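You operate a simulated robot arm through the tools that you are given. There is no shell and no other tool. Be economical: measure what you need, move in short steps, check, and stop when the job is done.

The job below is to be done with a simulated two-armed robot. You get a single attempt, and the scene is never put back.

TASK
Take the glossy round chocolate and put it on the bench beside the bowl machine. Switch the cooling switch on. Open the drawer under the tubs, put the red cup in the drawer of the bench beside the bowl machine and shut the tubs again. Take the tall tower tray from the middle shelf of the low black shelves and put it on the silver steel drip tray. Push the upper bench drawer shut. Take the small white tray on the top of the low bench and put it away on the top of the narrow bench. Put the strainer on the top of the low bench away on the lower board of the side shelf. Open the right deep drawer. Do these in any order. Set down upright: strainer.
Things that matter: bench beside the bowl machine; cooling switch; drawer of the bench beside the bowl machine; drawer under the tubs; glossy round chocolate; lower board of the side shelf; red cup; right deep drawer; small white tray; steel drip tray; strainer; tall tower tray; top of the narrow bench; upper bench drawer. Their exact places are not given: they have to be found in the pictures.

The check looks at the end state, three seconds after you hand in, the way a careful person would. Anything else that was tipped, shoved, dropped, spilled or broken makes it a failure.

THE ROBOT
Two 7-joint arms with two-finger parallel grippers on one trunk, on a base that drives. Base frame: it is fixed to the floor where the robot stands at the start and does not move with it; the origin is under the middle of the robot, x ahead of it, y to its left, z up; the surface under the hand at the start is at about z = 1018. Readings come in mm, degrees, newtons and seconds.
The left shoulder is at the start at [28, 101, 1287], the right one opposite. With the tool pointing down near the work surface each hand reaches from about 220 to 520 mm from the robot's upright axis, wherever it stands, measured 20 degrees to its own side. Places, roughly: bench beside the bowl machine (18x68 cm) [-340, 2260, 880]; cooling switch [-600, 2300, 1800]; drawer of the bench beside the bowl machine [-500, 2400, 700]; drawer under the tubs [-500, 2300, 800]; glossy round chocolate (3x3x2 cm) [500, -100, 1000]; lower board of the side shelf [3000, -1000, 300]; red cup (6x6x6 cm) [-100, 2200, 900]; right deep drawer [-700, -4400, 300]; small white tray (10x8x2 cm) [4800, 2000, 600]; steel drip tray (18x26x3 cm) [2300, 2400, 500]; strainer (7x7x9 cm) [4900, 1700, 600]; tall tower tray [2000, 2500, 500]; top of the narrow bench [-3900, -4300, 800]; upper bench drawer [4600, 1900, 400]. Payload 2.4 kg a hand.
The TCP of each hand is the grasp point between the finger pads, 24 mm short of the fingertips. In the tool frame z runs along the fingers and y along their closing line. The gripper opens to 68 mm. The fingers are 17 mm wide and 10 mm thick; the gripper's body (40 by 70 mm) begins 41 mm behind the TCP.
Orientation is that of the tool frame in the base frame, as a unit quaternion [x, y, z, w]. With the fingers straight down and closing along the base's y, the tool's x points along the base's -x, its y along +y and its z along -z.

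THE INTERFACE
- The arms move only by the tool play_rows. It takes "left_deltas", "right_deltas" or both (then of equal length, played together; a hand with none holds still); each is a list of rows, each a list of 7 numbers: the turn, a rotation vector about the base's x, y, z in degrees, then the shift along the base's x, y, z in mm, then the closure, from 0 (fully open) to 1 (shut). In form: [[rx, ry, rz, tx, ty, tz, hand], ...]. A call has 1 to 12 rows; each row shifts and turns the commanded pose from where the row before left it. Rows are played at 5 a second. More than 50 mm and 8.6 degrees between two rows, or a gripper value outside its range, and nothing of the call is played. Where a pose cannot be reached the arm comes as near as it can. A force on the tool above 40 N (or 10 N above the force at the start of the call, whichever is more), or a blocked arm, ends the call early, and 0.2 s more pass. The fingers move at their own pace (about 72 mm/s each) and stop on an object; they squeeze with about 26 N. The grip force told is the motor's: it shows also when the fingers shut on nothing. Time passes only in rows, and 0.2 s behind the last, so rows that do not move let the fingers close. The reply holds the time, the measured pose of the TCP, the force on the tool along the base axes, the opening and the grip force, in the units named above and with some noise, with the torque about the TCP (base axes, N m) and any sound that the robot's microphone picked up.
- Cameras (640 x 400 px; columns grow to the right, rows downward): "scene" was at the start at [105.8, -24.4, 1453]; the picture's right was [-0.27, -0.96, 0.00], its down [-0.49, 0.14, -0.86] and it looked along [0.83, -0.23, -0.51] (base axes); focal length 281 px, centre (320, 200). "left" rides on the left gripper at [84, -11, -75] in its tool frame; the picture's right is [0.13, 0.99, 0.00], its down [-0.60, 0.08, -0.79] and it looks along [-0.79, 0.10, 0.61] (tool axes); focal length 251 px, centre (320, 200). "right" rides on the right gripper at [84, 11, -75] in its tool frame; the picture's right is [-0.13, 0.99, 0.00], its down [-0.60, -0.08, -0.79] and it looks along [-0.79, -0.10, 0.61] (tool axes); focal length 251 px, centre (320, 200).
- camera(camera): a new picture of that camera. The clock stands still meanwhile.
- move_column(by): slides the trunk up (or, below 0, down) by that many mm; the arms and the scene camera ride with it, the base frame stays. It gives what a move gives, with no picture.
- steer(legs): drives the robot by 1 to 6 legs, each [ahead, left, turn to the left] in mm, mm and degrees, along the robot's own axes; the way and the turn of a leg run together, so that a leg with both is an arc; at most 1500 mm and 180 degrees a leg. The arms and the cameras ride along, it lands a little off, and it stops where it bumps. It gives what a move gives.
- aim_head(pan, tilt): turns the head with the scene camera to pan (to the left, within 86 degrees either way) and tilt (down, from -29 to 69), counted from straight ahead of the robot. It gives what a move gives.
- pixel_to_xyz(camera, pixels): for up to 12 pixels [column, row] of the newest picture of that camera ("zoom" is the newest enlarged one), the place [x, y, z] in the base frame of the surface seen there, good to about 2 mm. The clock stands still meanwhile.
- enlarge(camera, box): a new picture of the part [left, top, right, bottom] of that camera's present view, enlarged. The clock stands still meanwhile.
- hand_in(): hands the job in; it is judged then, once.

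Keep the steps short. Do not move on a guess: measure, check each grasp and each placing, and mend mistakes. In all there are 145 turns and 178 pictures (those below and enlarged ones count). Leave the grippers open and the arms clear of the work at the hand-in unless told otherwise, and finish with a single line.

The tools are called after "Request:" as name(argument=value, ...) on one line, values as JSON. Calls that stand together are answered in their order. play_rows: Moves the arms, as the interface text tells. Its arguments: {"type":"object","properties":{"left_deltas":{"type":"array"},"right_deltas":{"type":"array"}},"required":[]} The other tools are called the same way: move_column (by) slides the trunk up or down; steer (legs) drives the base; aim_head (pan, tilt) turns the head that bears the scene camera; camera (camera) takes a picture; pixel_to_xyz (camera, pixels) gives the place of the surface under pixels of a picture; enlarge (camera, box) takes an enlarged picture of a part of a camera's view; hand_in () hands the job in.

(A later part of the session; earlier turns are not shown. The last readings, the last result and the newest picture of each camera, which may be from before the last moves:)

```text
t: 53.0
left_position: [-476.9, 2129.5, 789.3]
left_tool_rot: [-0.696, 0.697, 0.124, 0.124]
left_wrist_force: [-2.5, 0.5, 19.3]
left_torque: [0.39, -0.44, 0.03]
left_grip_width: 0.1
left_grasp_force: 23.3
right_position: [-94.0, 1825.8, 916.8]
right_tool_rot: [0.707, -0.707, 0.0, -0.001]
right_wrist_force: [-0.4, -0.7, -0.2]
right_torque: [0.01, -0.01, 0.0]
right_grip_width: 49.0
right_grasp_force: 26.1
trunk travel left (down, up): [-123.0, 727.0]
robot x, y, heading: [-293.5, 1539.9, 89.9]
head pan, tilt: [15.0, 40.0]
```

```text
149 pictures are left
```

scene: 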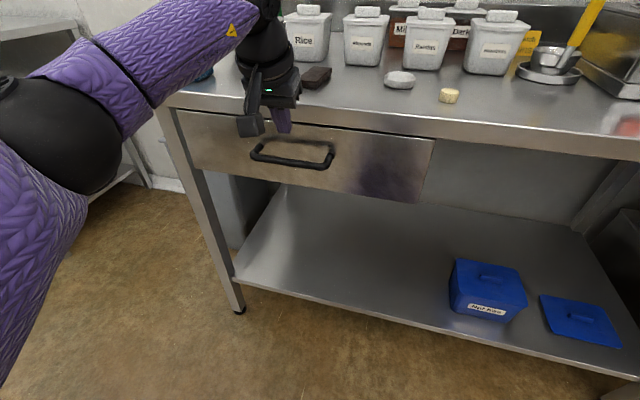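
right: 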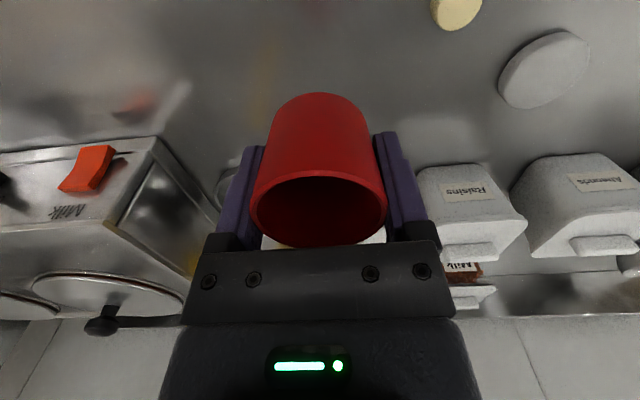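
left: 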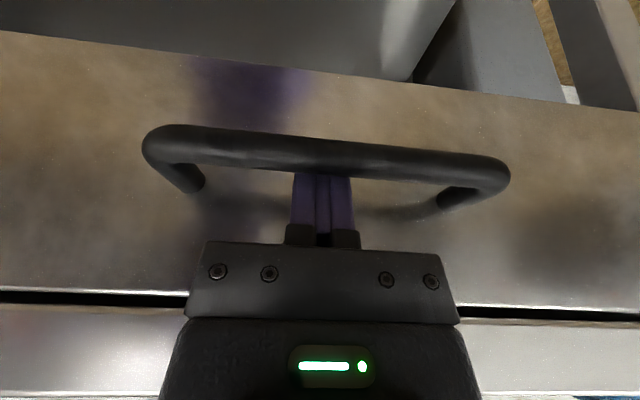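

There is 19 N upward; I ease 4 mm up and pull gently.

Request:
play_rows(left_deltas=[[0, 0, 0, 0, 0, 4, 1], [0, 0, 0, 0, -10, 0, 1], [0, 0, 0, 0, -15, 0, 1], [0, 0, 0, 0, -15, 0, 1], [0, 0, 0, 0, -15, 0, 1]])

Request:
camera(camera="left")

```text
t: 54.2
left_position: [-475.8, 2075.8, 789.7]
left_tool_rot: [-0.695, 0.697, 0.124, 0.122]
left_wrist_force: [-0.6, 0.1, 1.1]
left_torque: [-0.02, -0.02, 0.01]
left_grip_width: 0.0
left_grasp_force: 24.1
right_position: [-94.3, 1826.2, 915.6]
right_tool_rot: [0.708, -0.706, 0.0, 0.0]
right_wrist_force: [-0.1, 0.2, 0.2]
right_torque: [-0.02, 0.01, -0.01]
right_grip_width: 48.8
right_grasp_force: 26.2
trunk travel left (down, up): [-123.0, 727.0]
robot x, y, heading: [-296.6, 1539.4, 90.3]
head pan, tilt: [15.0, 40.0]
```

```text
148 pictures are left
```

left: 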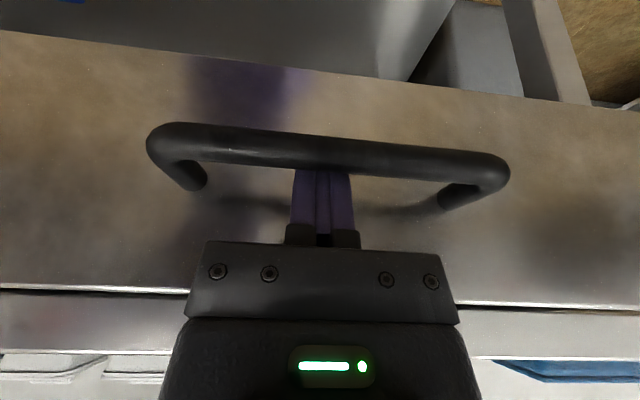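

The drawer moves. I keep pulling.

Request:
play_rows(left_deltas=[[0, 0, 0, 0, -16, 0, 1], [0, 0, 0, 0, -16, 0, 1], [0, 0, 0, 0, -16, 0, 1], [0, 0, 0, 0, -16, 0, 1], [0, 0, 0, 0, -16, 0, 1], [0, 0, 0, 0, -16, 0, 1], [0, 0, 0, 0, -16, 0, 1], [0, 0, 0, 0, -16, 0, 1], [0, 0, 0, 0, -16, 0, 1], [0, 0, 0, 0, -16, 0, 1], [0, 0, 0, 0, 0, 0, 1]])

Request:
camera(camera="scene")

```text
t: 56.6
left_position: [-477.9, 1915.8, 791.9]
left_tool_rot: [-0.696, 0.697, 0.124, 0.123]
left_wrist_force: [-0.9, -0.2, 0.2]
left_torque: [0.03, -0.02, 0.01]
left_grip_width: 0.0
left_grasp_force: 23.2
right_position: [-94.1, 1826.5, 915.9]
right_tool_rot: [0.708, -0.707, 0.0, 0.0]
right_wrist_force: [-0.2, -0.3, 0.6]
right_torque: [0.02, -0.02, -0.01]
right_grip_width: 48.9
right_grasp_force: 26.1
trunk travel left (down, up): [-123.0, 727.0]
robot x, y, heading: [-290.1, 1540.2, 90.1]
head pan, tilt: [15.0, 40.0]
```

```text
147 pictures are left
```

scene: 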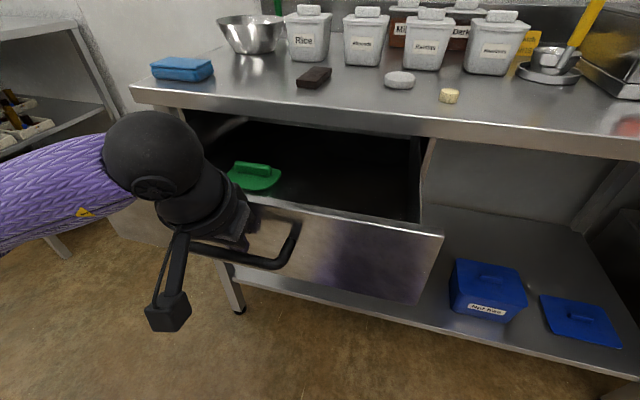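

Open about 200 mm; a green scraper lies inside left. I measure the inside.

Request:
pixel_to_xyz(camera="scene", pixels=[[350, 190], [380, 180], [320, 170], [365, 211], [430, 195], [420, 150], [370, 165], [265, 185], [410, 222], [350, 225]])

```text
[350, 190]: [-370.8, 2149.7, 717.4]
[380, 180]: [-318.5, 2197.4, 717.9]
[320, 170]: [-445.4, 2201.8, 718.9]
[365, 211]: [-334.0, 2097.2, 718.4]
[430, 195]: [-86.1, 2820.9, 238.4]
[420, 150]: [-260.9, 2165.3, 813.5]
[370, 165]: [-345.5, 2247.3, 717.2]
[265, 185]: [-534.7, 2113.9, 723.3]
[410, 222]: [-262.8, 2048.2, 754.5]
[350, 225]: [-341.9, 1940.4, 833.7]
```

I unhook the left hand upward and out to the left, then shift the robot 80 ahead and 80 left.

Request:
play_rows(left_deltas=[[0, 0, 0, 0, 4, 0, 1], [0, 0, 0, 0, -10, 27, 1], [0, 0, 0, 0, -12, 33, 1], [0, 0, 0, -20, -15, 35, 1], [0, 0, 0, -30, -15, 35, 1], [0, 0, 0, -30, -15, 35, 1], [0, 0, 0, -30, -10, 35, 0.5]])

Request:
steer(legs=[[75, 80, 0]])

Request:
camera(camera="scene")

```text
t: 58.2
left_position: [-581.8, 1847.1, 985.9]
left_tool_rot: [-0.695, 0.698, 0.123, 0.124]
left_wrist_force: [-0.2, 0.3, 0.5]
left_torque: [-0.02, 0.0, 0.03]
left_grip_width: 33.8
left_grasp_force: 0.0
left hand out of reach, approached as far as the arm can: row 7
right_position: [-94.5, 1826.8, 916.4]
right_tool_rot: [0.708, -0.706, 0.0, 0.0]
right_wrist_force: [0.1, 0.1, 0.1]
right_torque: [0.03, 0.01, 0.03]
right_grip_width: 49.0
right_grasp_force: 26.0
trunk travel left (down, up): [-123.0, 727.0]
robot x, y, heading: [-292.8, 1540.5, 89.9]
head pan, tilt: [15.0, 40.0]
```

```text
t: 59.4
left_position: [-657.9, 1924.1, 985.1]
left_tool_rot: [-0.694, 0.698, 0.124, 0.123]
left_wrist_force: [0.6, 0.1, 0.3]
left_torque: [0.0, 0.02, -0.02]
left_grip_width: 34.0
left_grasp_force: 0.1
right_position: [-169.2, 1900.5, 917.2]
right_tool_rot: [-0.707, 0.708, 0.0, 0.0]
right_wrist_force: [0.1, -0.1, -0.3]
right_torque: [-0.02, 0.01, -0.02]
right_grip_width: 48.9
right_grasp_force: 25.9
trunk travel left (down, up): [-123.0, 727.0]
robot x, y, heading: [-369.2, 1614.7, 89.9]
head pan, tilt: [15.0, 40.0]
```

```text
146 pictures are left
```

scene: 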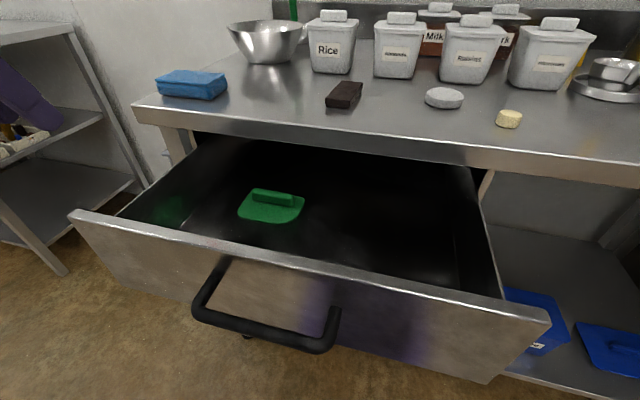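

I bring the cup over the drawer at (-345,2085).

Request:
play_rows(right_deltas=[[0, 0, 0, -29, 30, 5, 1], [0, 0, 0, -29, 31, 0, 1], [0, 0, 0, -29, 31, 0, 1], [0, 0, 0, -29, 31, 0, 1], [0, 0, 0, -30, 31, 0, 1], [0, 0, 0, -30, 31, 0, 1], [0, 0, 0, 0, 0, 0, 1]])

Request:
camera(camera="scene")

Request:
camera(camera="right")

```text
t: 61.0
left_position: [-656.7, 1924.9, 985.9]
left_tool_rot: [-0.694, 0.699, 0.124, 0.124]
left_wrist_force: [0.2, -0.5, 0.0]
left_torque: [-0.03, -0.01, -0.01]
left_grip_width: 34.1
left_grasp_force: 0.1
right_position: [-348.2, 2082.0, 919.1]
right_tool_rot: [-0.706, 0.708, 0.0, 0.0]
right_wrist_force: [-0.8, -0.1, -0.2]
right_torque: [0.0, -0.04, -0.03]
right_grip_width: 48.5
right_grasp_force: 26.3
trunk travel left (down, up): [-123.0, 727.0]
robot x, y, heading: [-369.9, 1614.9, 89.9]
head pan, tilt: [15.0, 40.0]
```

```text
145 pictures are left
```

scene: 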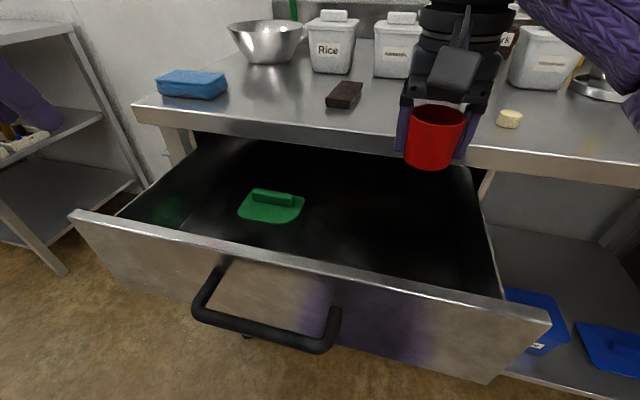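

```text
144 pictures are left
```

right: 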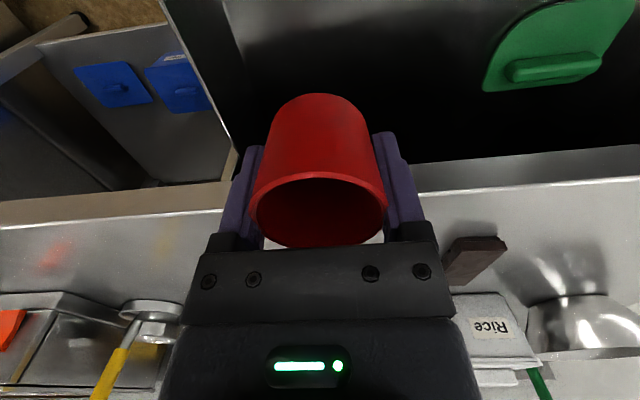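

Clear. I lower the cup to the drawer floor (TCP ≈ 754).

Request:
play_rows(right_deltas=[[0, 0, 0, 0, 0, -35, 1], [0, 0, 0, 0, 0, -35, 1], [0, 0, 0, 0, 0, -35, 1], [0, 0, 0, 0, 0, -35, 1], [0, 0, 0, 0, 0, -14, 1], [0, 0, 0, 0, 0, -8, 1], [0, 0, 0, 0, 0, 0, 1]])

Request:
camera(camera="scene")

```text
t: 62.6
left_position: [-657.0, 1925.0, 984.5]
left_tool_rot: [-0.695, 0.698, 0.125, 0.123]
left_wrist_force: [0.3, 0.3, 0.2]
left_torque: [0.0, -0.01, -0.01]
left_grip_width: 34.0
left_grasp_force: 0.1
right_position: [-347.4, 2085.3, 759.0]
right_tool_rot: [-0.707, 0.708, 0.001, 0.0]
right_wrist_force: [0.0, -0.4, -0.4]
right_torque: [-0.01, 0.0, 0.0]
right_grip_width: 48.5
right_grasp_force: 25.9
trunk travel left (down, up): [-123.0, 727.0]
robot x, y, heading: [-371.1, 1613.0, 89.6]
head pan, tilt: [15.0, 40.0]
```

```text
143 pictures are left
```

scene: 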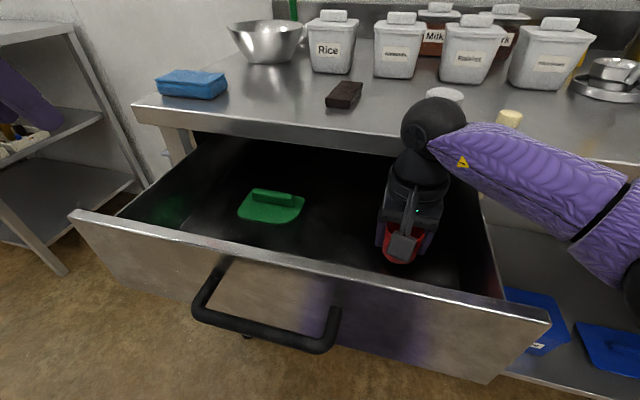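

Request:
play_rows(right_deltas=[[0, 0, 0, 0, 0, -3, 1], [0, 0, 0, 0, 0, -2, 1], [0, 0, 0, 0, 0, -1, 1], [0, 0, 0, 0, 0, 0, 1]])

```text
t: 63.6
left_position: [-657.9, 1924.1, 985.1]
left_tool_rot: [-0.695, 0.698, 0.124, 0.124]
left_wrist_force: [0.2, -0.1, -0.2]
left_torque: [0.01, 0.0, 0.0]
left_grip_width: 33.9
left_grasp_force: 0.1
right_position: [-345.6, 2085.4, 752.8]
right_tool_rot: [-0.706, 0.708, 0.001, 0.001]
right_wrist_force: [0.7, -0.2, -1.1]
right_torque: [-0.04, 0.01, 0.03]
right_grip_width: 48.5
right_grasp_force: 25.5
trunk travel left (down, up): [-123.0, 727.0]
robot x, y, heading: [-368.0, 1617.2, 89.8]
head pan, tilt: [15.0, 40.0]
```

Request:
play_rows(right_deltas=[[0, 0, 0, 0, 0, -2, 1], [0, 0, 0, 0, 0, 0, 0.6], [0, 0, 0, 0, 0, 0, 0], [0, 0, 0, 0, 0, 0, 0], [0, 0, 0, 0, 0, 30, 0], [0, 0, 0, 0, 0, 40, 0], [0, 0, 0, 0, 0, 45, 0], [0, 0, 0, 0, -10, 45, 0]])

Request:
camera(camera="right")

```text
t: 65.4
left_position: [-656.8, 1924.6, 984.3]
left_tool_rot: [-0.695, 0.698, 0.124, 0.124]
left_wrist_force: [-0.2, 0.9, -0.8]
left_torque: [0.02, 0.01, 0.02]
left_grip_width: 33.8
left_grasp_force: 0.2
right_position: [-346.5, 2072.8, 910.2]
right_tool_rot: [-0.706, 0.708, 0.0, 0.001]
right_wrist_force: [0.1, 0.0, 0.0]
right_torque: [0.02, -0.02, 0.03]
right_grip_width: 67.7
right_grasp_force: 0.1
trunk travel left (down, up): [-123.0, 727.0]
robot x, y, heading: [-370.5, 1615.4, 89.8]
head pan, tilt: [15.0, 40.0]
```

```text
142 pictures are left
```

right: 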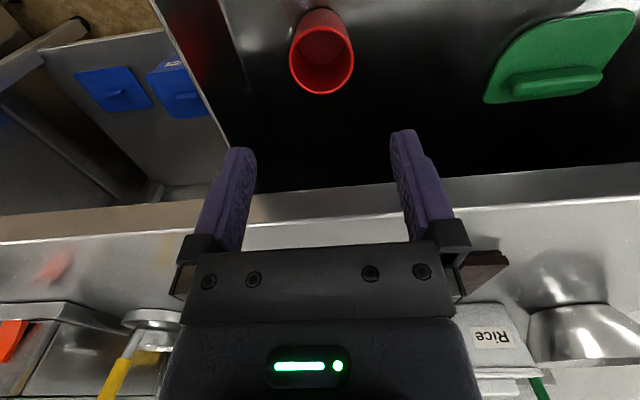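

The cup stands upright in the drawer. I back off 90 mm, bring the left (closed) fingers in front of the handle bar, and move the right hand away.

Request:
steer(legs=[[-90, 0, 0]])

Request:
play_rows(left_deltas=[[0, 0, 0, 36, 0, 0, 1], [0, 0, 0, 36, 0, 0, 1], [0, 0, 0, 36, 0, 0, 1], [0, 0, 0, 36, 4, 0, 1], [0, 0, 0, 36, 4, 0, 1], [0, 0, 0, 0, 4, -40, 1], [0, 0, 0, 0, 0, -40, 1], [0, 0, 0, 0, 0, -40, 1], [0, 0, 0, 0, 0, -40, 1], [0, 0, 0, 0, 0, -38, 1], [0, 0, 0, 0, 0, 0, 1]], right_deltas=[[0, 0, 0, 30, -10, 20, 0], [0, 0, 0, 30, -10, 20, 0], [0, 0, 0, 30, -10, 20, 0], [0, 0, 0, 30, -10, 20, 0], [0, 0, 0, 30, -20, 20, 0], [0, 0, 0, 0, 0, 0, 0], [0, 0, 0, 0, 0, 0, 0], [0, 0, 0, 0, 0, 0, 0], [0, 0, 0, 0, 0, 0, 0], [0, 0, 0, 0, 0, 0, 0], [0, 0, 0, 0, 0, 0, 0]])

Request:
camera(camera="left")

```text
t: 66.5
left_position: [-658.0, 1833.9, 984.1]
left_tool_rot: [-0.695, 0.697, 0.124, 0.123]
left_wrist_force: [-0.1, -0.4, -0.8]
left_torque: [-0.02, -0.01, -0.01]
left_grip_width: 33.9
left_grasp_force: 0.0
right_position: [-347.3, 1983.1, 909.0]
right_tool_rot: [-0.707, 0.707, 0.0, 0.0]
right_wrist_force: [0.2, 0.2, 0.6]
right_torque: [0.01, 0.02, 0.02]
right_grip_width: 68.1
right_grasp_force: 0.0
trunk travel left (down, up): [-123.0, 727.0]
robot x, y, heading: [-370.0, 1523.6, 89.6]
head pan, tilt: [15.0, 40.0]
```

```text
t: 68.9
left_position: [-477.0, 1845.4, 786.1]
left_tool_rot: [-0.695, 0.697, 0.125, 0.124]
left_wrist_force: [0.5, -1.3, -0.1]
left_torque: [0.0, 0.0, 0.0]
left_grip_width: 0.0
left_grasp_force: 23.9
right_position: [-197.6, 1923.8, 1010.0]
right_tool_rot: [-0.707, 0.707, -0.001, 0.0]
right_wrist_force: [-0.5, -0.5, -0.2]
right_torque: [0.02, 0.0, 0.01]
right_grip_width: 67.9
right_grasp_force: 0.0
trunk travel left (down, up): [-123.0, 727.0]
robot x, y, heading: [-369.3, 1528.1, 89.8]
head pan, tilt: [15.0, 40.0]
```

```text
141 pictures are left
```

left: 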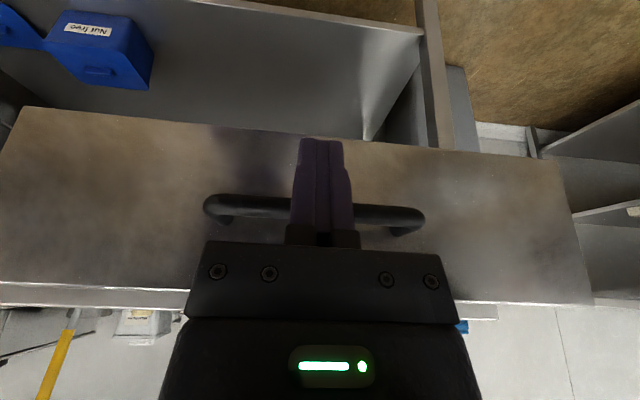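

Fingers are in front of the bar. I push.

Request:
play_rows(left_deltas=[[0, 0, 0, 0, 20, 0, 1], [0, 0, 0, 0, 20, 0, 1], [0, 0, 0, 0, 20, 0, 1], [0, 0, 0, 0, 20, 0, 1], [0, 0, 0, 0, 20, 0, 1], [0, 0, 0, 0, 20, 0, 1], [0, 0, 0, 0, 20, 0, 1], [0, 0, 0, 0, 20, 0, 1], [0, 0, 0, 0, 20, 0, 1], [0, 0, 0, 0, 20, 0, 1], [0, 0, 0, 0, 20, 0, 1], [0, 0, 0, 0, 10, 0, 1]])

Request:
camera(camera="scene")

```text
t: 71.5
left_position: [-477.5, 2074.6, 786.3]
left_tool_rot: [-0.695, 0.698, 0.125, 0.124]
left_wrist_force: [0.6, -1.4, -1.0]
left_torque: [0.01, 0.01, 0.03]
left_grip_width: 0.0
left_grasp_force: 23.2
right_position: [-197.9, 1923.1, 1008.8]
right_tool_rot: [-0.707, 0.707, 0.0, 0.0]
right_wrist_force: [-0.3, -0.2, 0.2]
right_torque: [-0.01, -0.04, 0.03]
right_grip_width: 67.6
right_grasp_force: 0.1
trunk travel left (down, up): [-123.0, 727.0]
robot x, y, heading: [-369.1, 1528.3, 90.2]
head pan, tilt: [15.0, 40.0]
```

```text
140 pictures are left
```

scene: 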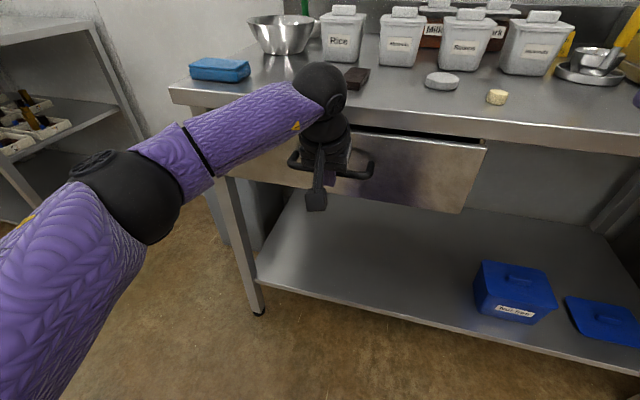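

Nearly shut. I push the rest in small steps.

Request:
play_rows(left_deltas=[[0, 0, 0, 0, 8, 0, 1], [0, 0, 0, 0, 8, 0, 1], [0, 0, 0, 0, 6, 0, 1], [0, 0, 0, 0, 5, 0, 1], [0, 0, 0, 0, 4, 0, 1], [0, 0, 0, 0, 4, 0, 1], [0, 0, 0, 0, 0, 0, 1]])

Request:
enlarge(camera="scene", box=[220, 60, 500, 235])

Request:
pixel_to_xyz(camera="scene", pixels=[[420, 170], [440, 180], [440, 130]])

```text
t: 72.7
left_position: [-477.7, 2100.4, 785.3]
left_tool_rot: [-0.695, 0.699, 0.12, 0.119]
left_wrist_force: [1.7, -18.2, 1.6]
left_torque: [0.03, -0.1, 0.07]
left_grip_width: 0.0
left_grasp_force: 23.6
right_position: [-198.7, 1921.2, 1011.5]
right_tool_rot: [0.708, -0.706, -0.001, 0.0]
right_wrist_force: [-1.4, 0.2, 0.7]
right_torque: [0.02, -0.01, 0.01]
right_grip_width: 67.9
right_grasp_force: 0.2
trunk travel left (down, up): [-123.0, 727.0]
robot x, y, heading: [-367.7, 1527.5, 90.2]
head pan, tilt: [15.0, 40.0]
stopped in row 5 (left hand): the force on the tool passed its limit at 46 N (the readings are from after the stop); the commanded pose is now the measured one
```

```text
2.29 times, centred on (360, 148) of scene
```

zoom: 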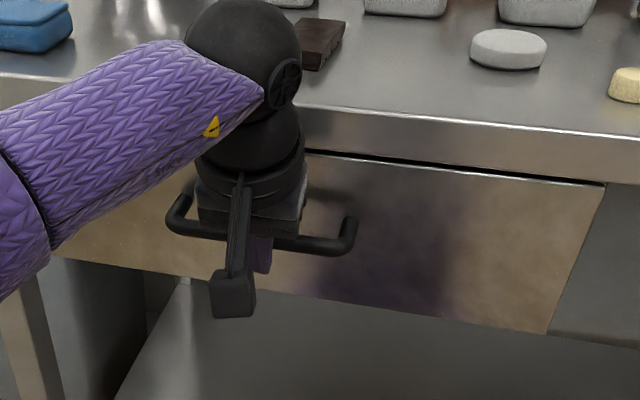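

```text
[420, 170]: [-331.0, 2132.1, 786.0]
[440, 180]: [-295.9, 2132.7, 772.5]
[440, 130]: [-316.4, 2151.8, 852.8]
```

Request:
pixel_to_xyz(camera="zoom", pixels=[[420, 230], [520, 250], [470, 200]])

```text
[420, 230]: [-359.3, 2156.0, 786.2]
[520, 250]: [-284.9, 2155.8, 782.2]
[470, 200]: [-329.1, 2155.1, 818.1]
```

Drawer shut (face at 2155 as before). I retract the left hand, raise the trunk and look at the switch box.

Request:
play_rows(left_deltas=[[0, 0, 0, 0, -30, 0, 1], [0, 0, 0, -10, -40, 20, 1], [0, 0, 0, -10, -40, 20, 1], [0, 0, 0, -10, -40, 20, 1], [0, 0, 0, -10, -30, 20, 1]])

Request:
move_column(by=650)

Request:
aim_head(pan=25, tilt=0)

Request:
camera(camera="scene")

```text
t: 73.9
left_position: [-516.2, 1920.5, 863.5]
left_tool_rot: [-0.696, 0.698, 0.121, 0.119]
left_wrist_force: [0.4, -0.2, -0.3]
left_torque: [0.01, 0.0, 0.04]
left_grip_width: 0.1
left_grasp_force: 23.1
right_position: [-197.7, 1923.2, 1008.0]
right_tool_rot: [0.708, -0.706, 0.001, 0.0]
right_wrist_force: [1.1, 0.0, 0.1]
right_torque: [-0.02, -0.05, 0.01]
right_grip_width: 67.7
right_grasp_force: 0.0
trunk travel left (down, up): [-123.0, 727.0]
robot x, y, heading: [-367.4, 1523.8, 90.4]
head pan, tilt: [15.0, 40.0]
```

```text
refused: 650 is not a number from -400 to 400
```

```text
t: 75.0
left_position: [-516.0, 1920.1, 862.5]
left_tool_rot: [-0.696, 0.698, 0.119, 0.12]
left_wrist_force: [1.0, -0.3, 0.5]
left_torque: [0.01, 0.0, 0.01]
left_grip_width: 0.0
left_grasp_force: 23.1
right_position: [-198.5, 1923.0, 1009.0]
right_tool_rot: [0.708, -0.706, 0.0, 0.0]
right_wrist_force: [-0.1, -0.2, 0.4]
right_torque: [0.01, -0.01, -0.02]
right_grip_width: 68.2
right_grasp_force: 0.0
trunk travel left (down, up): [-123.0, 727.0]
robot x, y, heading: [-371.7, 1524.8, 89.9]
head pan, tilt: [25.0, 0.0]
```

```text
138 pictures are left
```

scene: 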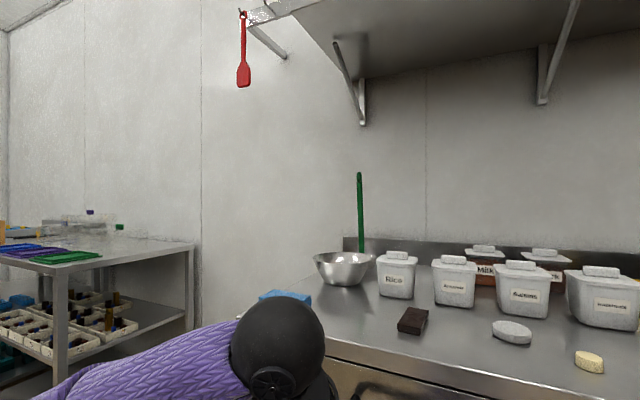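

Request:
move_column(by=400)

Request:
move_column(by=300)

Request:
camera(camera="scene")

```text
t: 78.8
left_position: [-518.2, 1921.0, 1264.5]
left_tool_rot: [-0.696, 0.698, 0.12, 0.119]
left_wrist_force: [-0.1, -0.4, -0.9]
left_torque: [0.02, -0.03, -0.03]
left_grip_width: 0.0
left_grasp_force: 23.0
right_position: [-198.5, 1923.3, 1410.1]
right_tool_rot: [0.707, -0.707, 0.0, 0.0]
right_wrist_force: [-0.2, 0.7, 0.3]
right_torque: [-0.01, 0.04, 0.02]
right_grip_width: 68.0
right_grasp_force: 0.1
trunk travel left (down, up): [-523.0, 326.0]
robot x, y, heading: [-369.4, 1522.0, 89.7]
head pan, tilt: [25.0, 0.0]
```

```text
t: 81.8
left_position: [-517.5, 1921.6, 1564.4]
left_tool_rot: [-0.696, 0.698, 0.12, 0.12]
left_wrist_force: [-0.4, 1.4, 0.6]
left_torque: [0.04, -0.01, -0.01]
left_grip_width: 0.0
left_grasp_force: 23.2
right_position: [-197.9, 1922.8, 1709.1]
right_tool_rot: [0.707, -0.707, 0.0, -0.001]
right_wrist_force: [0.6, 0.4, -1.2]
right_torque: [-0.01, 0.02, 0.02]
right_grip_width: 67.9
right_grasp_force: 0.1
trunk travel left (down, up): [-823.0, 26.0]
robot x, y, heading: [-370.8, 1523.9, 90.4]
head pan, tilt: [25.0, 0.0]
```

```text
137 pictures are left
```

scene: 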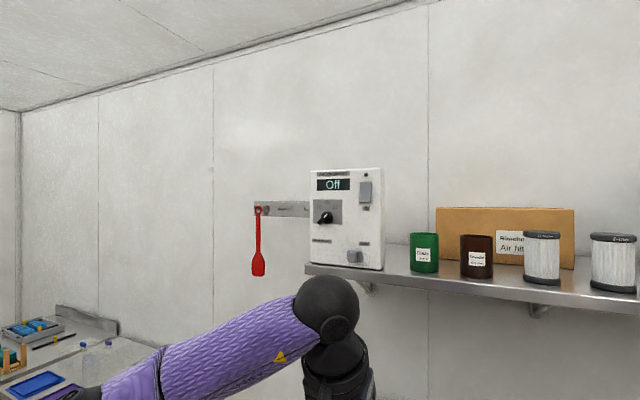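

Request:
enlarge(camera="scene", box=[290, 160, 400, 280])

Request:
pixel_to_xyz(camera="scene", pixels=[[365, 185], [365, 198], [355, 257], [325, 217], [366, 191], [345, 225], [315, 175], [380, 262]])

```text
3.33 times, centred on (345, 220) of scene
```

zoom: 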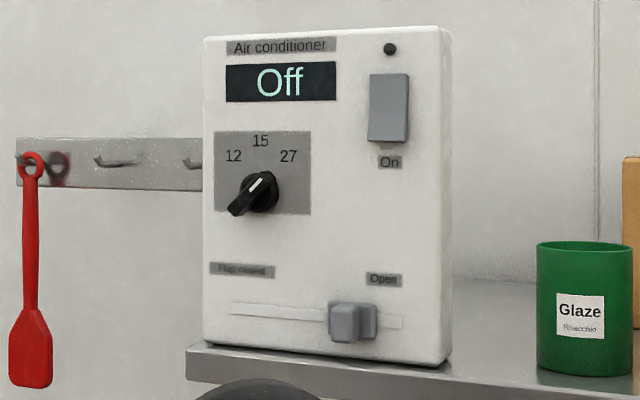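

```text
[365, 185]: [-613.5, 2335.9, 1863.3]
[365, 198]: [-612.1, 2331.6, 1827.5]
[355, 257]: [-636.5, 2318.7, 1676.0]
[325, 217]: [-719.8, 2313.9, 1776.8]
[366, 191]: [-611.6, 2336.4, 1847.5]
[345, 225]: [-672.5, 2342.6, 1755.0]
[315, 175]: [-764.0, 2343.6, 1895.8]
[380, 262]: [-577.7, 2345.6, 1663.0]
```

The switch is the rocker labelled "On" at its lower end; the lower half stands out, at (-612,2332,1828). I raise the left hand and level it forward with closed fingers, the right hand pulled back.

Request:
play_rows(left_deltas=[[5.83, 0, 0, -8, 5, 22, 1], [5.83, 0, 0, -8, 5, 22, 1], [5.83, 0, 0, -8, 5, 22, 1], [5.83, 0, 0, -8, 5, 22, 1], [5.83, 0, 0, -8, 5, 22, 1], [5.83, 0, 0, -8, 5, 22, 1], [5.83, 0, 0, -8, 5, 22, 1], [5.83, 0, 0, -8, 5, 22, 1], [5.83, 0, 0, -8, 5, 22, 1], [5.83, 0, 0, -8, 5, 22, 1], [5.83, 0, 0, -8, 5, 22, 1], [5.83, 0, 0, -7, 5, 22, 1]], right_deltas=[[0, 0, 0, 5, -20, 0, 0], [0, 0, 0, 5, -20, 0, 0], [0, 0, 0, 5, -20, 0, 0], [0, 0, 0, 5, -20, 0, 0], [0, 0, 0, 5, -20, 0, 0], [0, 0, 0, 0, 0, 0, 0], [0, 0, 0, 0, 0, 0, 0], [0, 0, 0, 0, 0, 0, 0], [0, 0, 0, 0, 0, 0, 0], [0, 0, 0, 0, 0, 0, 0], [0, 0, 0, 0, 0, 0, 0], [0, 0, 0, 0, 0, 0, 0]])

Request:
camera(camera="scene")

```text
t: 84.4
left_position: [-611.9, 1982.9, 1829.7]
left_tool_rot: [-0.501, 0.502, 0.5, 0.497]
left_wrist_force: [0.2, -0.5, 0.8]
left_torque: [-0.02, -0.01, -0.02]
left_grip_width: 0.0
left_grasp_force: 23.8
right_position: [-175.1, 1825.6, 1706.5]
right_tool_rot: [0.708, -0.706, 0.0, 0.0]
right_wrist_force: [-0.5, -0.1, 0.0]
right_torque: [-0.01, 0.02, 0.0]
right_grip_width: 68.2
right_grasp_force: 0.0
trunk travel left (down, up): [-823.0, 26.0]
robot x, y, heading: [-372.2, 1522.6, 90.0]
head pan, tilt: [25.0, 0.0]
```

```text
135 pictures are left
```

scene: 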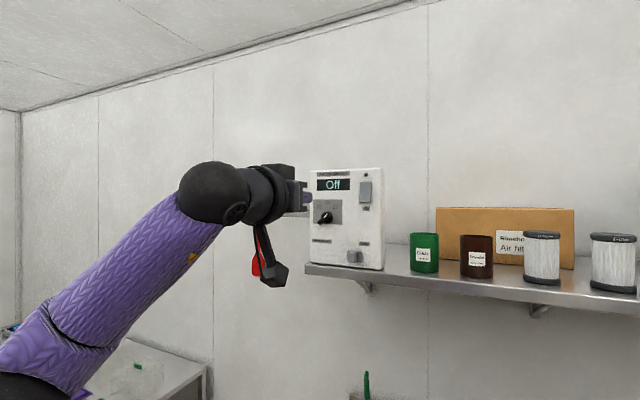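

Levelled. I drive 250 mm ahead.

Request:
steer(legs=[[250, 0, 0]])

Request:
camera(camera="left")

Request:
camera(camera="scene")

```text
t: 86.2
left_position: [-614.4, 2229.9, 1829.0]
left_tool_rot: [-0.502, 0.502, 0.5, 0.496]
left_wrist_force: [0.1, -0.1, -0.2]
left_torque: [0.01, 0.01, -0.01]
left_grip_width: 0.2
left_grasp_force: 23.4
right_position: [-177.2, 2073.6, 1707.8]
right_tool_rot: [0.708, -0.706, 0.0, 0.0]
right_wrist_force: [0.3, 0.1, 0.0]
right_torque: [-0.01, 0.0, 0.02]
right_grip_width: 68.1
right_grasp_force: 0.1
trunk travel left (down, up): [-823.0, 26.0]
robot x, y, heading: [-369.6, 1774.4, 90.2]
head pan, tilt: [25.0, 0.0]
```

```text
134 pictures are left
```

left: 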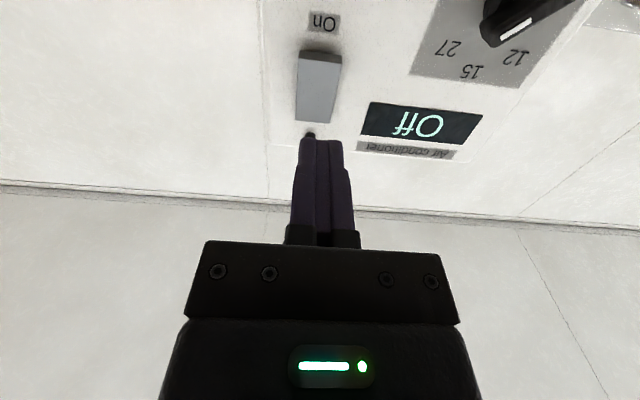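

```text
133 pictures are left
```

scene: 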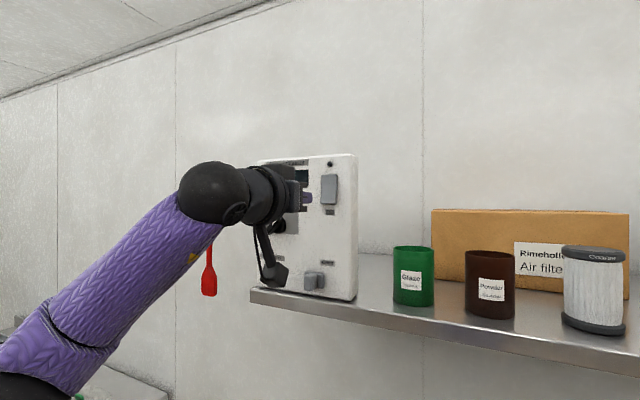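

Request:
pixel_to_xyz(camera="left", pixels=[[319, 58], [319, 68], [315, 110], [305, 60], [333, 62], [321, 22]])

Request:
pixel_to_xyz(camera="scene", pixels=[[330, 180], [330, 198], [328, 211], [310, 285], [345, 300]])

```text
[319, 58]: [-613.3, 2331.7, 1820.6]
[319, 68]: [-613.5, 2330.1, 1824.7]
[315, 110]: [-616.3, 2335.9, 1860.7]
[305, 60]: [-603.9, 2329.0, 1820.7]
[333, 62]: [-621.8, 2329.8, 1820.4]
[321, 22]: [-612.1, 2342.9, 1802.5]
```

```text
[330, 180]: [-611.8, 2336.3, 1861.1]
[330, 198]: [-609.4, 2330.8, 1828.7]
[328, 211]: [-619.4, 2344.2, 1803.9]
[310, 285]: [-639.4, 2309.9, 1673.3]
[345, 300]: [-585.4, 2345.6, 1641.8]
```

I go down 4 mm, advance 70 mm, then press in small steps.

Request:
play_rows(left_deltas=[[0, 0, 0, 1, 25, -5, 1], [0, 0, 0, 0, 25, 0, 1], [0, 0, 0, 0, 20, 0, 1], [0, 0, 0, 0, 5, 0, 1], [0, 0, 0, 0, 4, 0, 1], [0, 0, 0, 0, 4, 0, 1], [0, 0, 0, 0, 3, 0, 1], [0, 0, 0, 0, 2, 0, 1]])

Request:
camera(camera="left")

```text
t: 88.0
left_position: [-612.8, 2309.0, 1825.8]
left_tool_rot: [0.502, -0.501, -0.501, -0.496]
left_wrist_force: [2.3, -23.0, -15.3]
left_torque: [-0.2, 0.06, -0.02]
left_grip_width: 0.2
left_grasp_force: 23.8
right_position: [-178.3, 2065.3, 1709.7]
right_tool_rot: [0.708, -0.706, -0.002, -0.002]
right_wrist_force: [0.4, 0.3, 0.1]
right_torque: [0.03, -0.03, 0.0]
right_grip_width: 68.2
right_grasp_force: 0.1
trunk travel left (down, up): [-823.0, 26.0]
robot x, y, heading: [-370.9, 1774.8, 90.0]
head pan, tilt: [25.0, 0.0]
```

```text
132 pictures are left
```

left: 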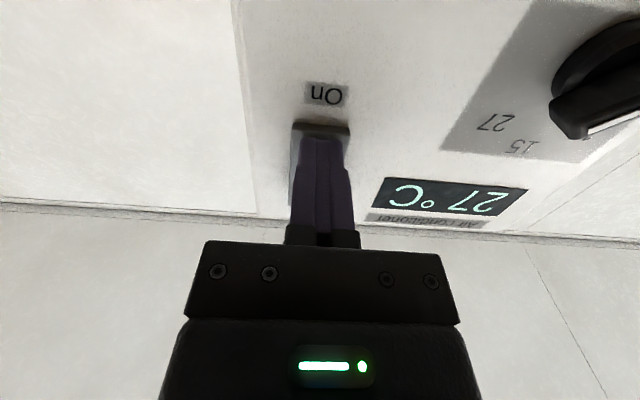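

The display reads 27 °C — switched on. I withdraw straight back, back the base off, and check.

Request:
play_rows(left_deltas=[[0, 0, 0, 0, -25, 0, 1], [0, 0, 0, 0, -40, 0, 1], [0, 0, 0, 0, -40, 0, 1], [0, 0, 0, 0, 0, 0, 0]])

Request:
steer(legs=[[-350, 0, 0]])

Request:
camera(camera="scene")

```text
t: 89.0
left_position: [-614.3, 2211.1, 1824.8]
left_tool_rot: [0.502, -0.502, -0.5, -0.496]
left_wrist_force: [-0.3, -0.5, -0.5]
left_torque: [0.02, 0.01, 0.03]
left_grip_width: 52.6
left_grasp_force: 0.0
right_position: [-176.4, 2073.5, 1707.2]
right_tool_rot: [0.708, -0.706, -0.001, 0.0]
right_wrist_force: [-0.8, -0.1, 0.4]
right_torque: [0.01, -0.02, -0.04]
right_grip_width: 68.1
right_grasp_force: 0.1
trunk travel left (down, up): [-823.0, 26.0]
robot x, y, heading: [-371.7, 1774.2, 90.2]
head pan, tilt: [25.0, 0.0]
```

```text
t: 91.2
left_position: [-615.7, 1868.3, 1824.4]
left_tool_rot: [0.504, -0.501, -0.501, -0.494]
left_wrist_force: [0.3, -0.4, 0.2]
left_torque: [-0.04, 0.0, 0.01]
left_grip_width: 67.9
left_grasp_force: 0.1
right_position: [-177.3, 1733.1, 1706.9]
right_tool_rot: [0.711, -0.703, -0.001, -0.001]
right_wrist_force: [0.2, 0.3, 0.1]
right_torque: [0.02, 0.0, -0.01]
right_grip_width: 68.0
right_grasp_force: 0.1
trunk travel left (down, up): [-823.0, 26.0]
robot x, y, heading: [-364.6, 1430.5, 90.8]
head pan, tilt: [25.0, 0.0]
```

```text
131 pictures are left
```

scene: 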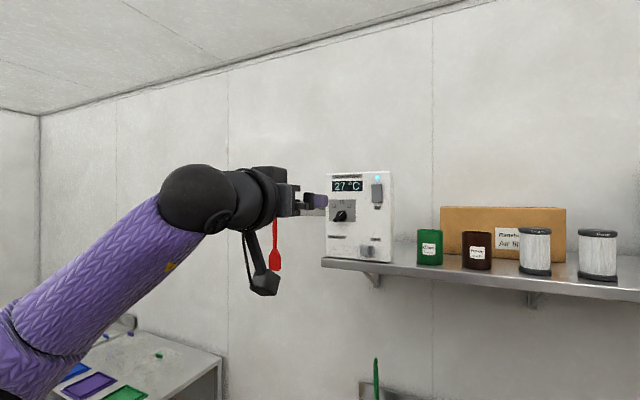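

Confirmed on. Next the black shelves further right: I lower the trunk and look that way.

Request:
move_column(by=-350)

Request:
aim_head(pan=-65, tilt=20)

Request:
camera(camera="scene")

```text
t: 94.6
left_position: [-615.7, 1867.9, 1474.2]
left_tool_rot: [0.504, -0.5, -0.502, -0.494]
left_wrist_force: [0.0, 0.1, 0.4]
left_torque: [0.0, -0.02, 0.0]
left_grip_width: 67.7
left_grasp_force: 0.0
right_position: [-176.0, 1732.2, 1357.2]
right_tool_rot: [0.711, -0.704, -0.001, -0.001]
right_wrist_force: [0.3, 0.4, 0.1]
right_torque: [-0.03, -0.01, -0.01]
right_grip_width: 67.9
right_grasp_force: 0.0
trunk travel left (down, up): [-473.0, 376.0]
robot x, y, heading: [-363.9, 1431.2, 90.5]
head pan, tilt: [25.0, 0.0]
```

```text
t: 96.3
left_position: [-615.2, 1868.0, 1474.3]
left_tool_rot: [0.504, -0.5, -0.502, -0.495]
left_wrist_force: [-0.3, 0.0, -0.2]
left_torque: [0.01, 0.01, -0.02]
left_grip_width: 68.3
left_grasp_force: 0.1
right_position: [-176.3, 1734.5, 1357.1]
right_tool_rot: [0.711, -0.703, -0.001, -0.001]
right_wrist_force: [0.0, -0.7, 0.8]
right_torque: [-0.02, 0.01, -0.01]
right_grip_width: 68.3
right_grasp_force: 0.0
trunk travel left (down, up): [-473.0, 376.0]
robot x, y, heading: [-367.5, 1431.3, 90.6]
head pan, tilt: [-65.0, 20.0]
```

```text
130 pictures are left
```

scene: 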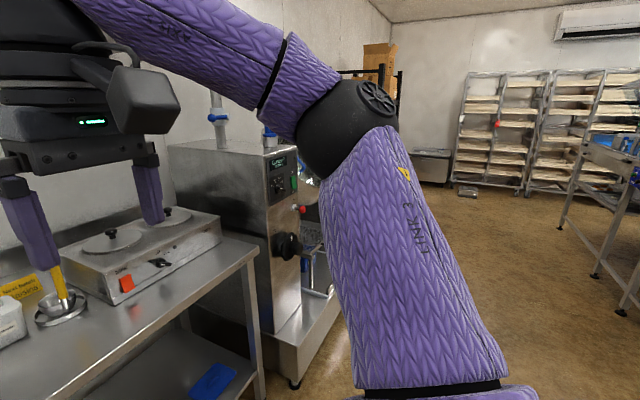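

The black shelves are past the machine. I strafe right along the free corridor (y≈1350).

Request:
steer(legs=[[-80, 0, 0], [0, -1400, 0], [0, -500, 0]])

Request:
aim_head(pan=-20, tilt=25)

Request:
camera(camera="scene")

```text
t: 106.5
left_position: [1293.0, 1821.0, 1473.8]
left_tool_rot: [0.506, -0.499, -0.504, -0.492]
left_wrist_force: [0.7, -0.9, 0.0]
left_torque: [-0.03, 0.0, -0.02]
left_grip_width: 68.0
left_grasp_force: 0.1
right_position: [1734.8, 1689.5, 1356.9]
right_tool_rot: [0.714, -0.7, 0.0, 0.0]
right_wrist_force: [0.1, -0.5, 0.4]
right_torque: [0.02, -0.01, 0.0]
right_grip_width: 67.9
right_grasp_force: 0.0
trunk travel left (down, up): [-473.0, 376.0]
robot x, y, heading: [1544.4, 1388.6, 91.2]
head pan, tilt: [-65.0, 20.0]
```

```text
t: 107.6
left_position: [1294.1, 1822.0, 1474.4]
left_tool_rot: [0.506, -0.498, -0.504, -0.492]
left_wrist_force: [0.8, -0.5, 0.5]
left_torque: [0.0, -0.02, 0.01]
left_grip_width: 68.1
left_grasp_force: 0.0
right_position: [1732.5, 1689.0, 1357.2]
right_tool_rot: [0.714, -0.7, -0.001, 0.0]
right_wrist_force: [0.8, 0.2, 0.3]
right_torque: [0.0, 0.03, -0.02]
right_grip_width: 68.0
right_grasp_force: 0.1
trunk travel left (down, up): [-473.0, 376.0]
robot x, y, heading: [1543.3, 1383.8, 91.1]
head pan, tilt: [-20.0, 25.0]
```

```text
129 pictures are left
```

scene: 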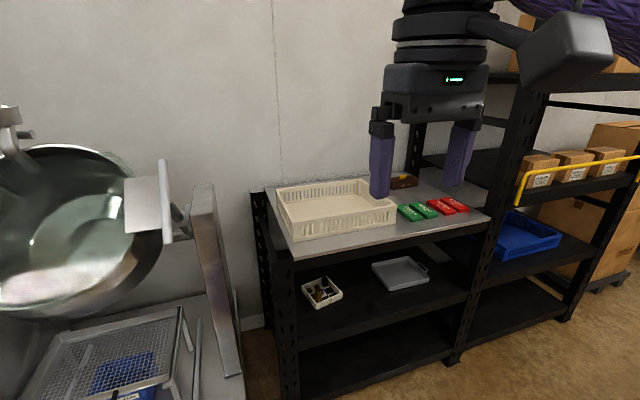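

Request:
enlarge(camera="scene", box=[280, 240, 460, 340])

Request:
pixel_to_xyz(camera="scene", pixels=[[305, 290], [322, 305], [340, 295], [320, 280], [375, 265], [410, 262], [430, 277], [390, 288], [350, 310], [290, 255], [440, 235], [365, 330]])

```text
3.56 times, centred on (370, 290) of scene
```

zoom: 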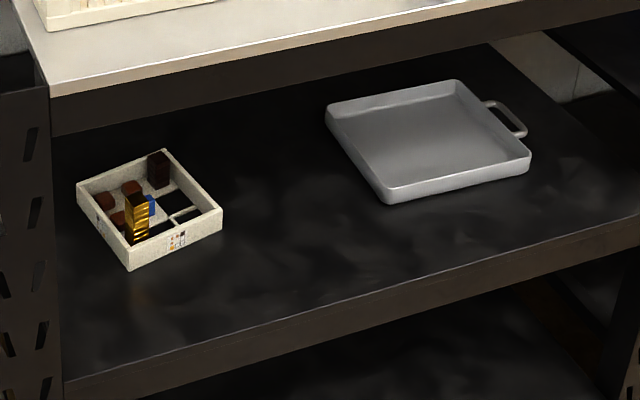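

```text
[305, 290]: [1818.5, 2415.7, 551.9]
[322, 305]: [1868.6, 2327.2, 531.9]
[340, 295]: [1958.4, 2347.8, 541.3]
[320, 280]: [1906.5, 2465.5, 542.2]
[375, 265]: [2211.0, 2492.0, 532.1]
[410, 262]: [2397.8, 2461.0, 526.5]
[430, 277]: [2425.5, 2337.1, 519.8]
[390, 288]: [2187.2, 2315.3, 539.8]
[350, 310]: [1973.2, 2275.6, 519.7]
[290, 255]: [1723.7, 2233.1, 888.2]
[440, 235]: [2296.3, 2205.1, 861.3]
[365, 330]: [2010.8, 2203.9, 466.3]
```

The white box with chocolate towers is on the middle shelf, left; the grey drip tray to its right. I check the floor space beside the machine and rotate the left hand back down while closing in.

Request:
pixel_to_xyz(camera="scene", pixels=[[235, 365], [225, 250], [160, 220], [190, 340], [245, 390], [265, 220], [300, 340], [490, 220], [455, 350]])

Request:
play_rows(left_deltas=[[-8, 0, 0, 0, -12, -10, 0], [-8, 0, 0, 0, -12, -10, 0], [-8, 0, 0, 0, -12, -10, 0], [-8, 0, 0, 0, -12, -10, 0], [-8, 0, 0, 0, -12, -10, 0], [-8, 0, 0, 0, -12, -10, 0], [-8, 0, 0, 0, -12, -10, 0], [-8, 0, 0, 0, -12, -10, 0], [-8, 0, 0, 0, 0, -10, 0], [-8, 0, 0, 0, 0, -10, 0], [-8, 0, 0, 0, 0, -10, 0], [0, 0, 0, 0, 0, 0, 0]])

```text
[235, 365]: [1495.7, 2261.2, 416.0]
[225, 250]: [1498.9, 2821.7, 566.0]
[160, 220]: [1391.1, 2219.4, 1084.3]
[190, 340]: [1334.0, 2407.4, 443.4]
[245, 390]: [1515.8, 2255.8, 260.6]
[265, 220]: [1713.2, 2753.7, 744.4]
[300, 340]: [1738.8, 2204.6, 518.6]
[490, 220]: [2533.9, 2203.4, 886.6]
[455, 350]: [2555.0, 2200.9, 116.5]
```

```text
t: 110.2
left_position: [1293.2, 1725.0, 1365.0]
left_tool_rot: [-0.706, 0.708, 0.016, 0.002]
left_wrist_force: [0.1, 0.0, 0.4]
left_torque: [0.01, 0.02, -0.02]
left_grip_width: 68.2
left_grasp_force: 0.1
right_position: [1731.7, 1688.7, 1357.1]
right_tool_rot: [0.713, -0.701, 0.0, 0.0]
right_wrist_force: [0.1, 0.0, -0.5]
right_torque: [-0.02, -0.01, -0.03]
right_grip_width: 67.9
right_grasp_force: 0.1
trunk travel left (down, up): [-473.0, 376.0]
robot x, y, heading: [1544.3, 1382.3, 90.9]
head pan, tilt: [-20.0, 25.0]
```

Request:
steer(legs=[[0, -320, 0], [330, 0, -1]])

Request:
move_column(by=-300)

Request:
aim_head(pan=0, tilt=45)

Request:
camera(camera="scene")

```text
t: 114.3
left_position: [1631.9, 2078.7, 1364.0]
left_tool_rot: [-0.696, 0.718, 0.017, 0.003]
left_wrist_force: [-1.0, 0.2, -0.8]
left_torque: [0.0, 0.02, 0.0]
left_grip_width: 68.0
left_grasp_force: 0.1
right_position: [2070.1, 2033.0, 1356.3]
right_tool_rot: [-0.704, 0.71, 0.0, 0.0]
right_wrist_force: [0.1, 1.0, 0.6]
right_torque: [-0.06, -0.03, -0.05]
right_grip_width: 67.9
right_grasp_force: 0.1
trunk travel left (down, up): [-473.0, 376.0]
robot x, y, heading: [1875.0, 1729.8, 89.6]
head pan, tilt: [-20.0, 25.0]
```

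```text
t: 117.3
left_position: [1632.3, 2079.2, 1064.5]
left_tool_rot: [-0.695, 0.719, 0.016, 0.003]
left_wrist_force: [0.9, 0.3, 0.6]
left_torque: [0.02, 0.01, -0.04]
left_grip_width: 68.1
left_grasp_force: 0.0
right_position: [2070.8, 2032.2, 1056.5]
right_tool_rot: [-0.705, 0.71, 0.001, 0.0]
right_wrist_force: [-0.5, 0.2, 0.0]
right_torque: [0.01, 0.0, -0.01]
right_grip_width: 67.7
right_grasp_force: 0.1
trunk travel left (down, up): [-173.0, 676.0]
robot x, y, heading: [1872.4, 1731.0, 89.6]
head pan, tilt: [-20.0, 25.0]
```

```text
t: 118.1
left_position: [1633.3, 2079.1, 1064.2]
left_tool_rot: [-0.696, 0.718, 0.016, 0.002]
left_wrist_force: [-0.4, -0.2, -0.3]
left_torque: [-0.02, 0.0, 0.03]
left_grip_width: 68.0
left_grasp_force: 0.1
right_position: [2070.9, 2031.5, 1056.3]
right_tool_rot: [-0.704, 0.71, 0.001, 0.001]
right_wrist_force: [0.7, -0.4, 0.1]
right_torque: [-0.02, -0.02, 0.0]
right_grip_width: 68.1
right_grasp_force: 0.0
trunk travel left (down, up): [-173.0, 676.0]
robot x, y, heading: [1873.6, 1730.5, 89.4]
head pan, tilt: [0.0, 45.0]
```

```text
127 pictures are left
```

scene: 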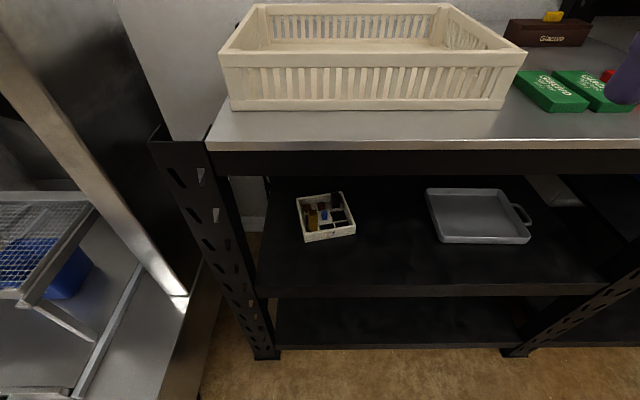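

Request:
enlarge(camera="scene", box=[285, 185, 365, 250])

Request:
pixel_to_xyz(camera="zoom", pixels=[[95, 95], [455, 55], [575, 365], [155, 425], [350, 400], [500, 200], [120, 230], [240, 240], [300, 330], [420, 280], [430, 180], [300, 75]])

```text
6.15 times, centred on (325, 218) of scene
```

zoom: 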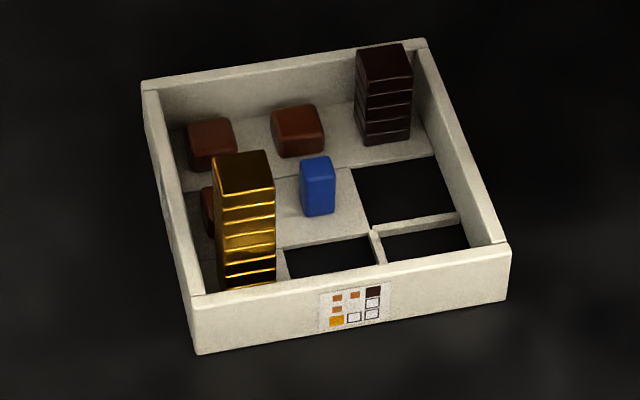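

```text
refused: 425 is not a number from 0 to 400
```

Request:
pixel_to_xyz(camera="zoom", pixels=[[145, 84], [425, 42], [507, 248], [193, 305], [200, 350], [508, 295], [350, 315], [470, 160], [243, 175], [385, 60], [550, 330], [280, 290]])

```text
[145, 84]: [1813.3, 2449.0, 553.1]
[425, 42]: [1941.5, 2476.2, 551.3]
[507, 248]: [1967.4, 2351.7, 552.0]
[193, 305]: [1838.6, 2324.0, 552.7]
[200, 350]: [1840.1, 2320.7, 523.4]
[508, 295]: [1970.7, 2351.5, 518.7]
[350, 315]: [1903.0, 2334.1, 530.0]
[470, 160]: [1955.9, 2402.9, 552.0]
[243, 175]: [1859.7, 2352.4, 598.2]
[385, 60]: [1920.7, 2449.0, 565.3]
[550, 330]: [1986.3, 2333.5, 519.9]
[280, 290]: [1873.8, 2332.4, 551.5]
```

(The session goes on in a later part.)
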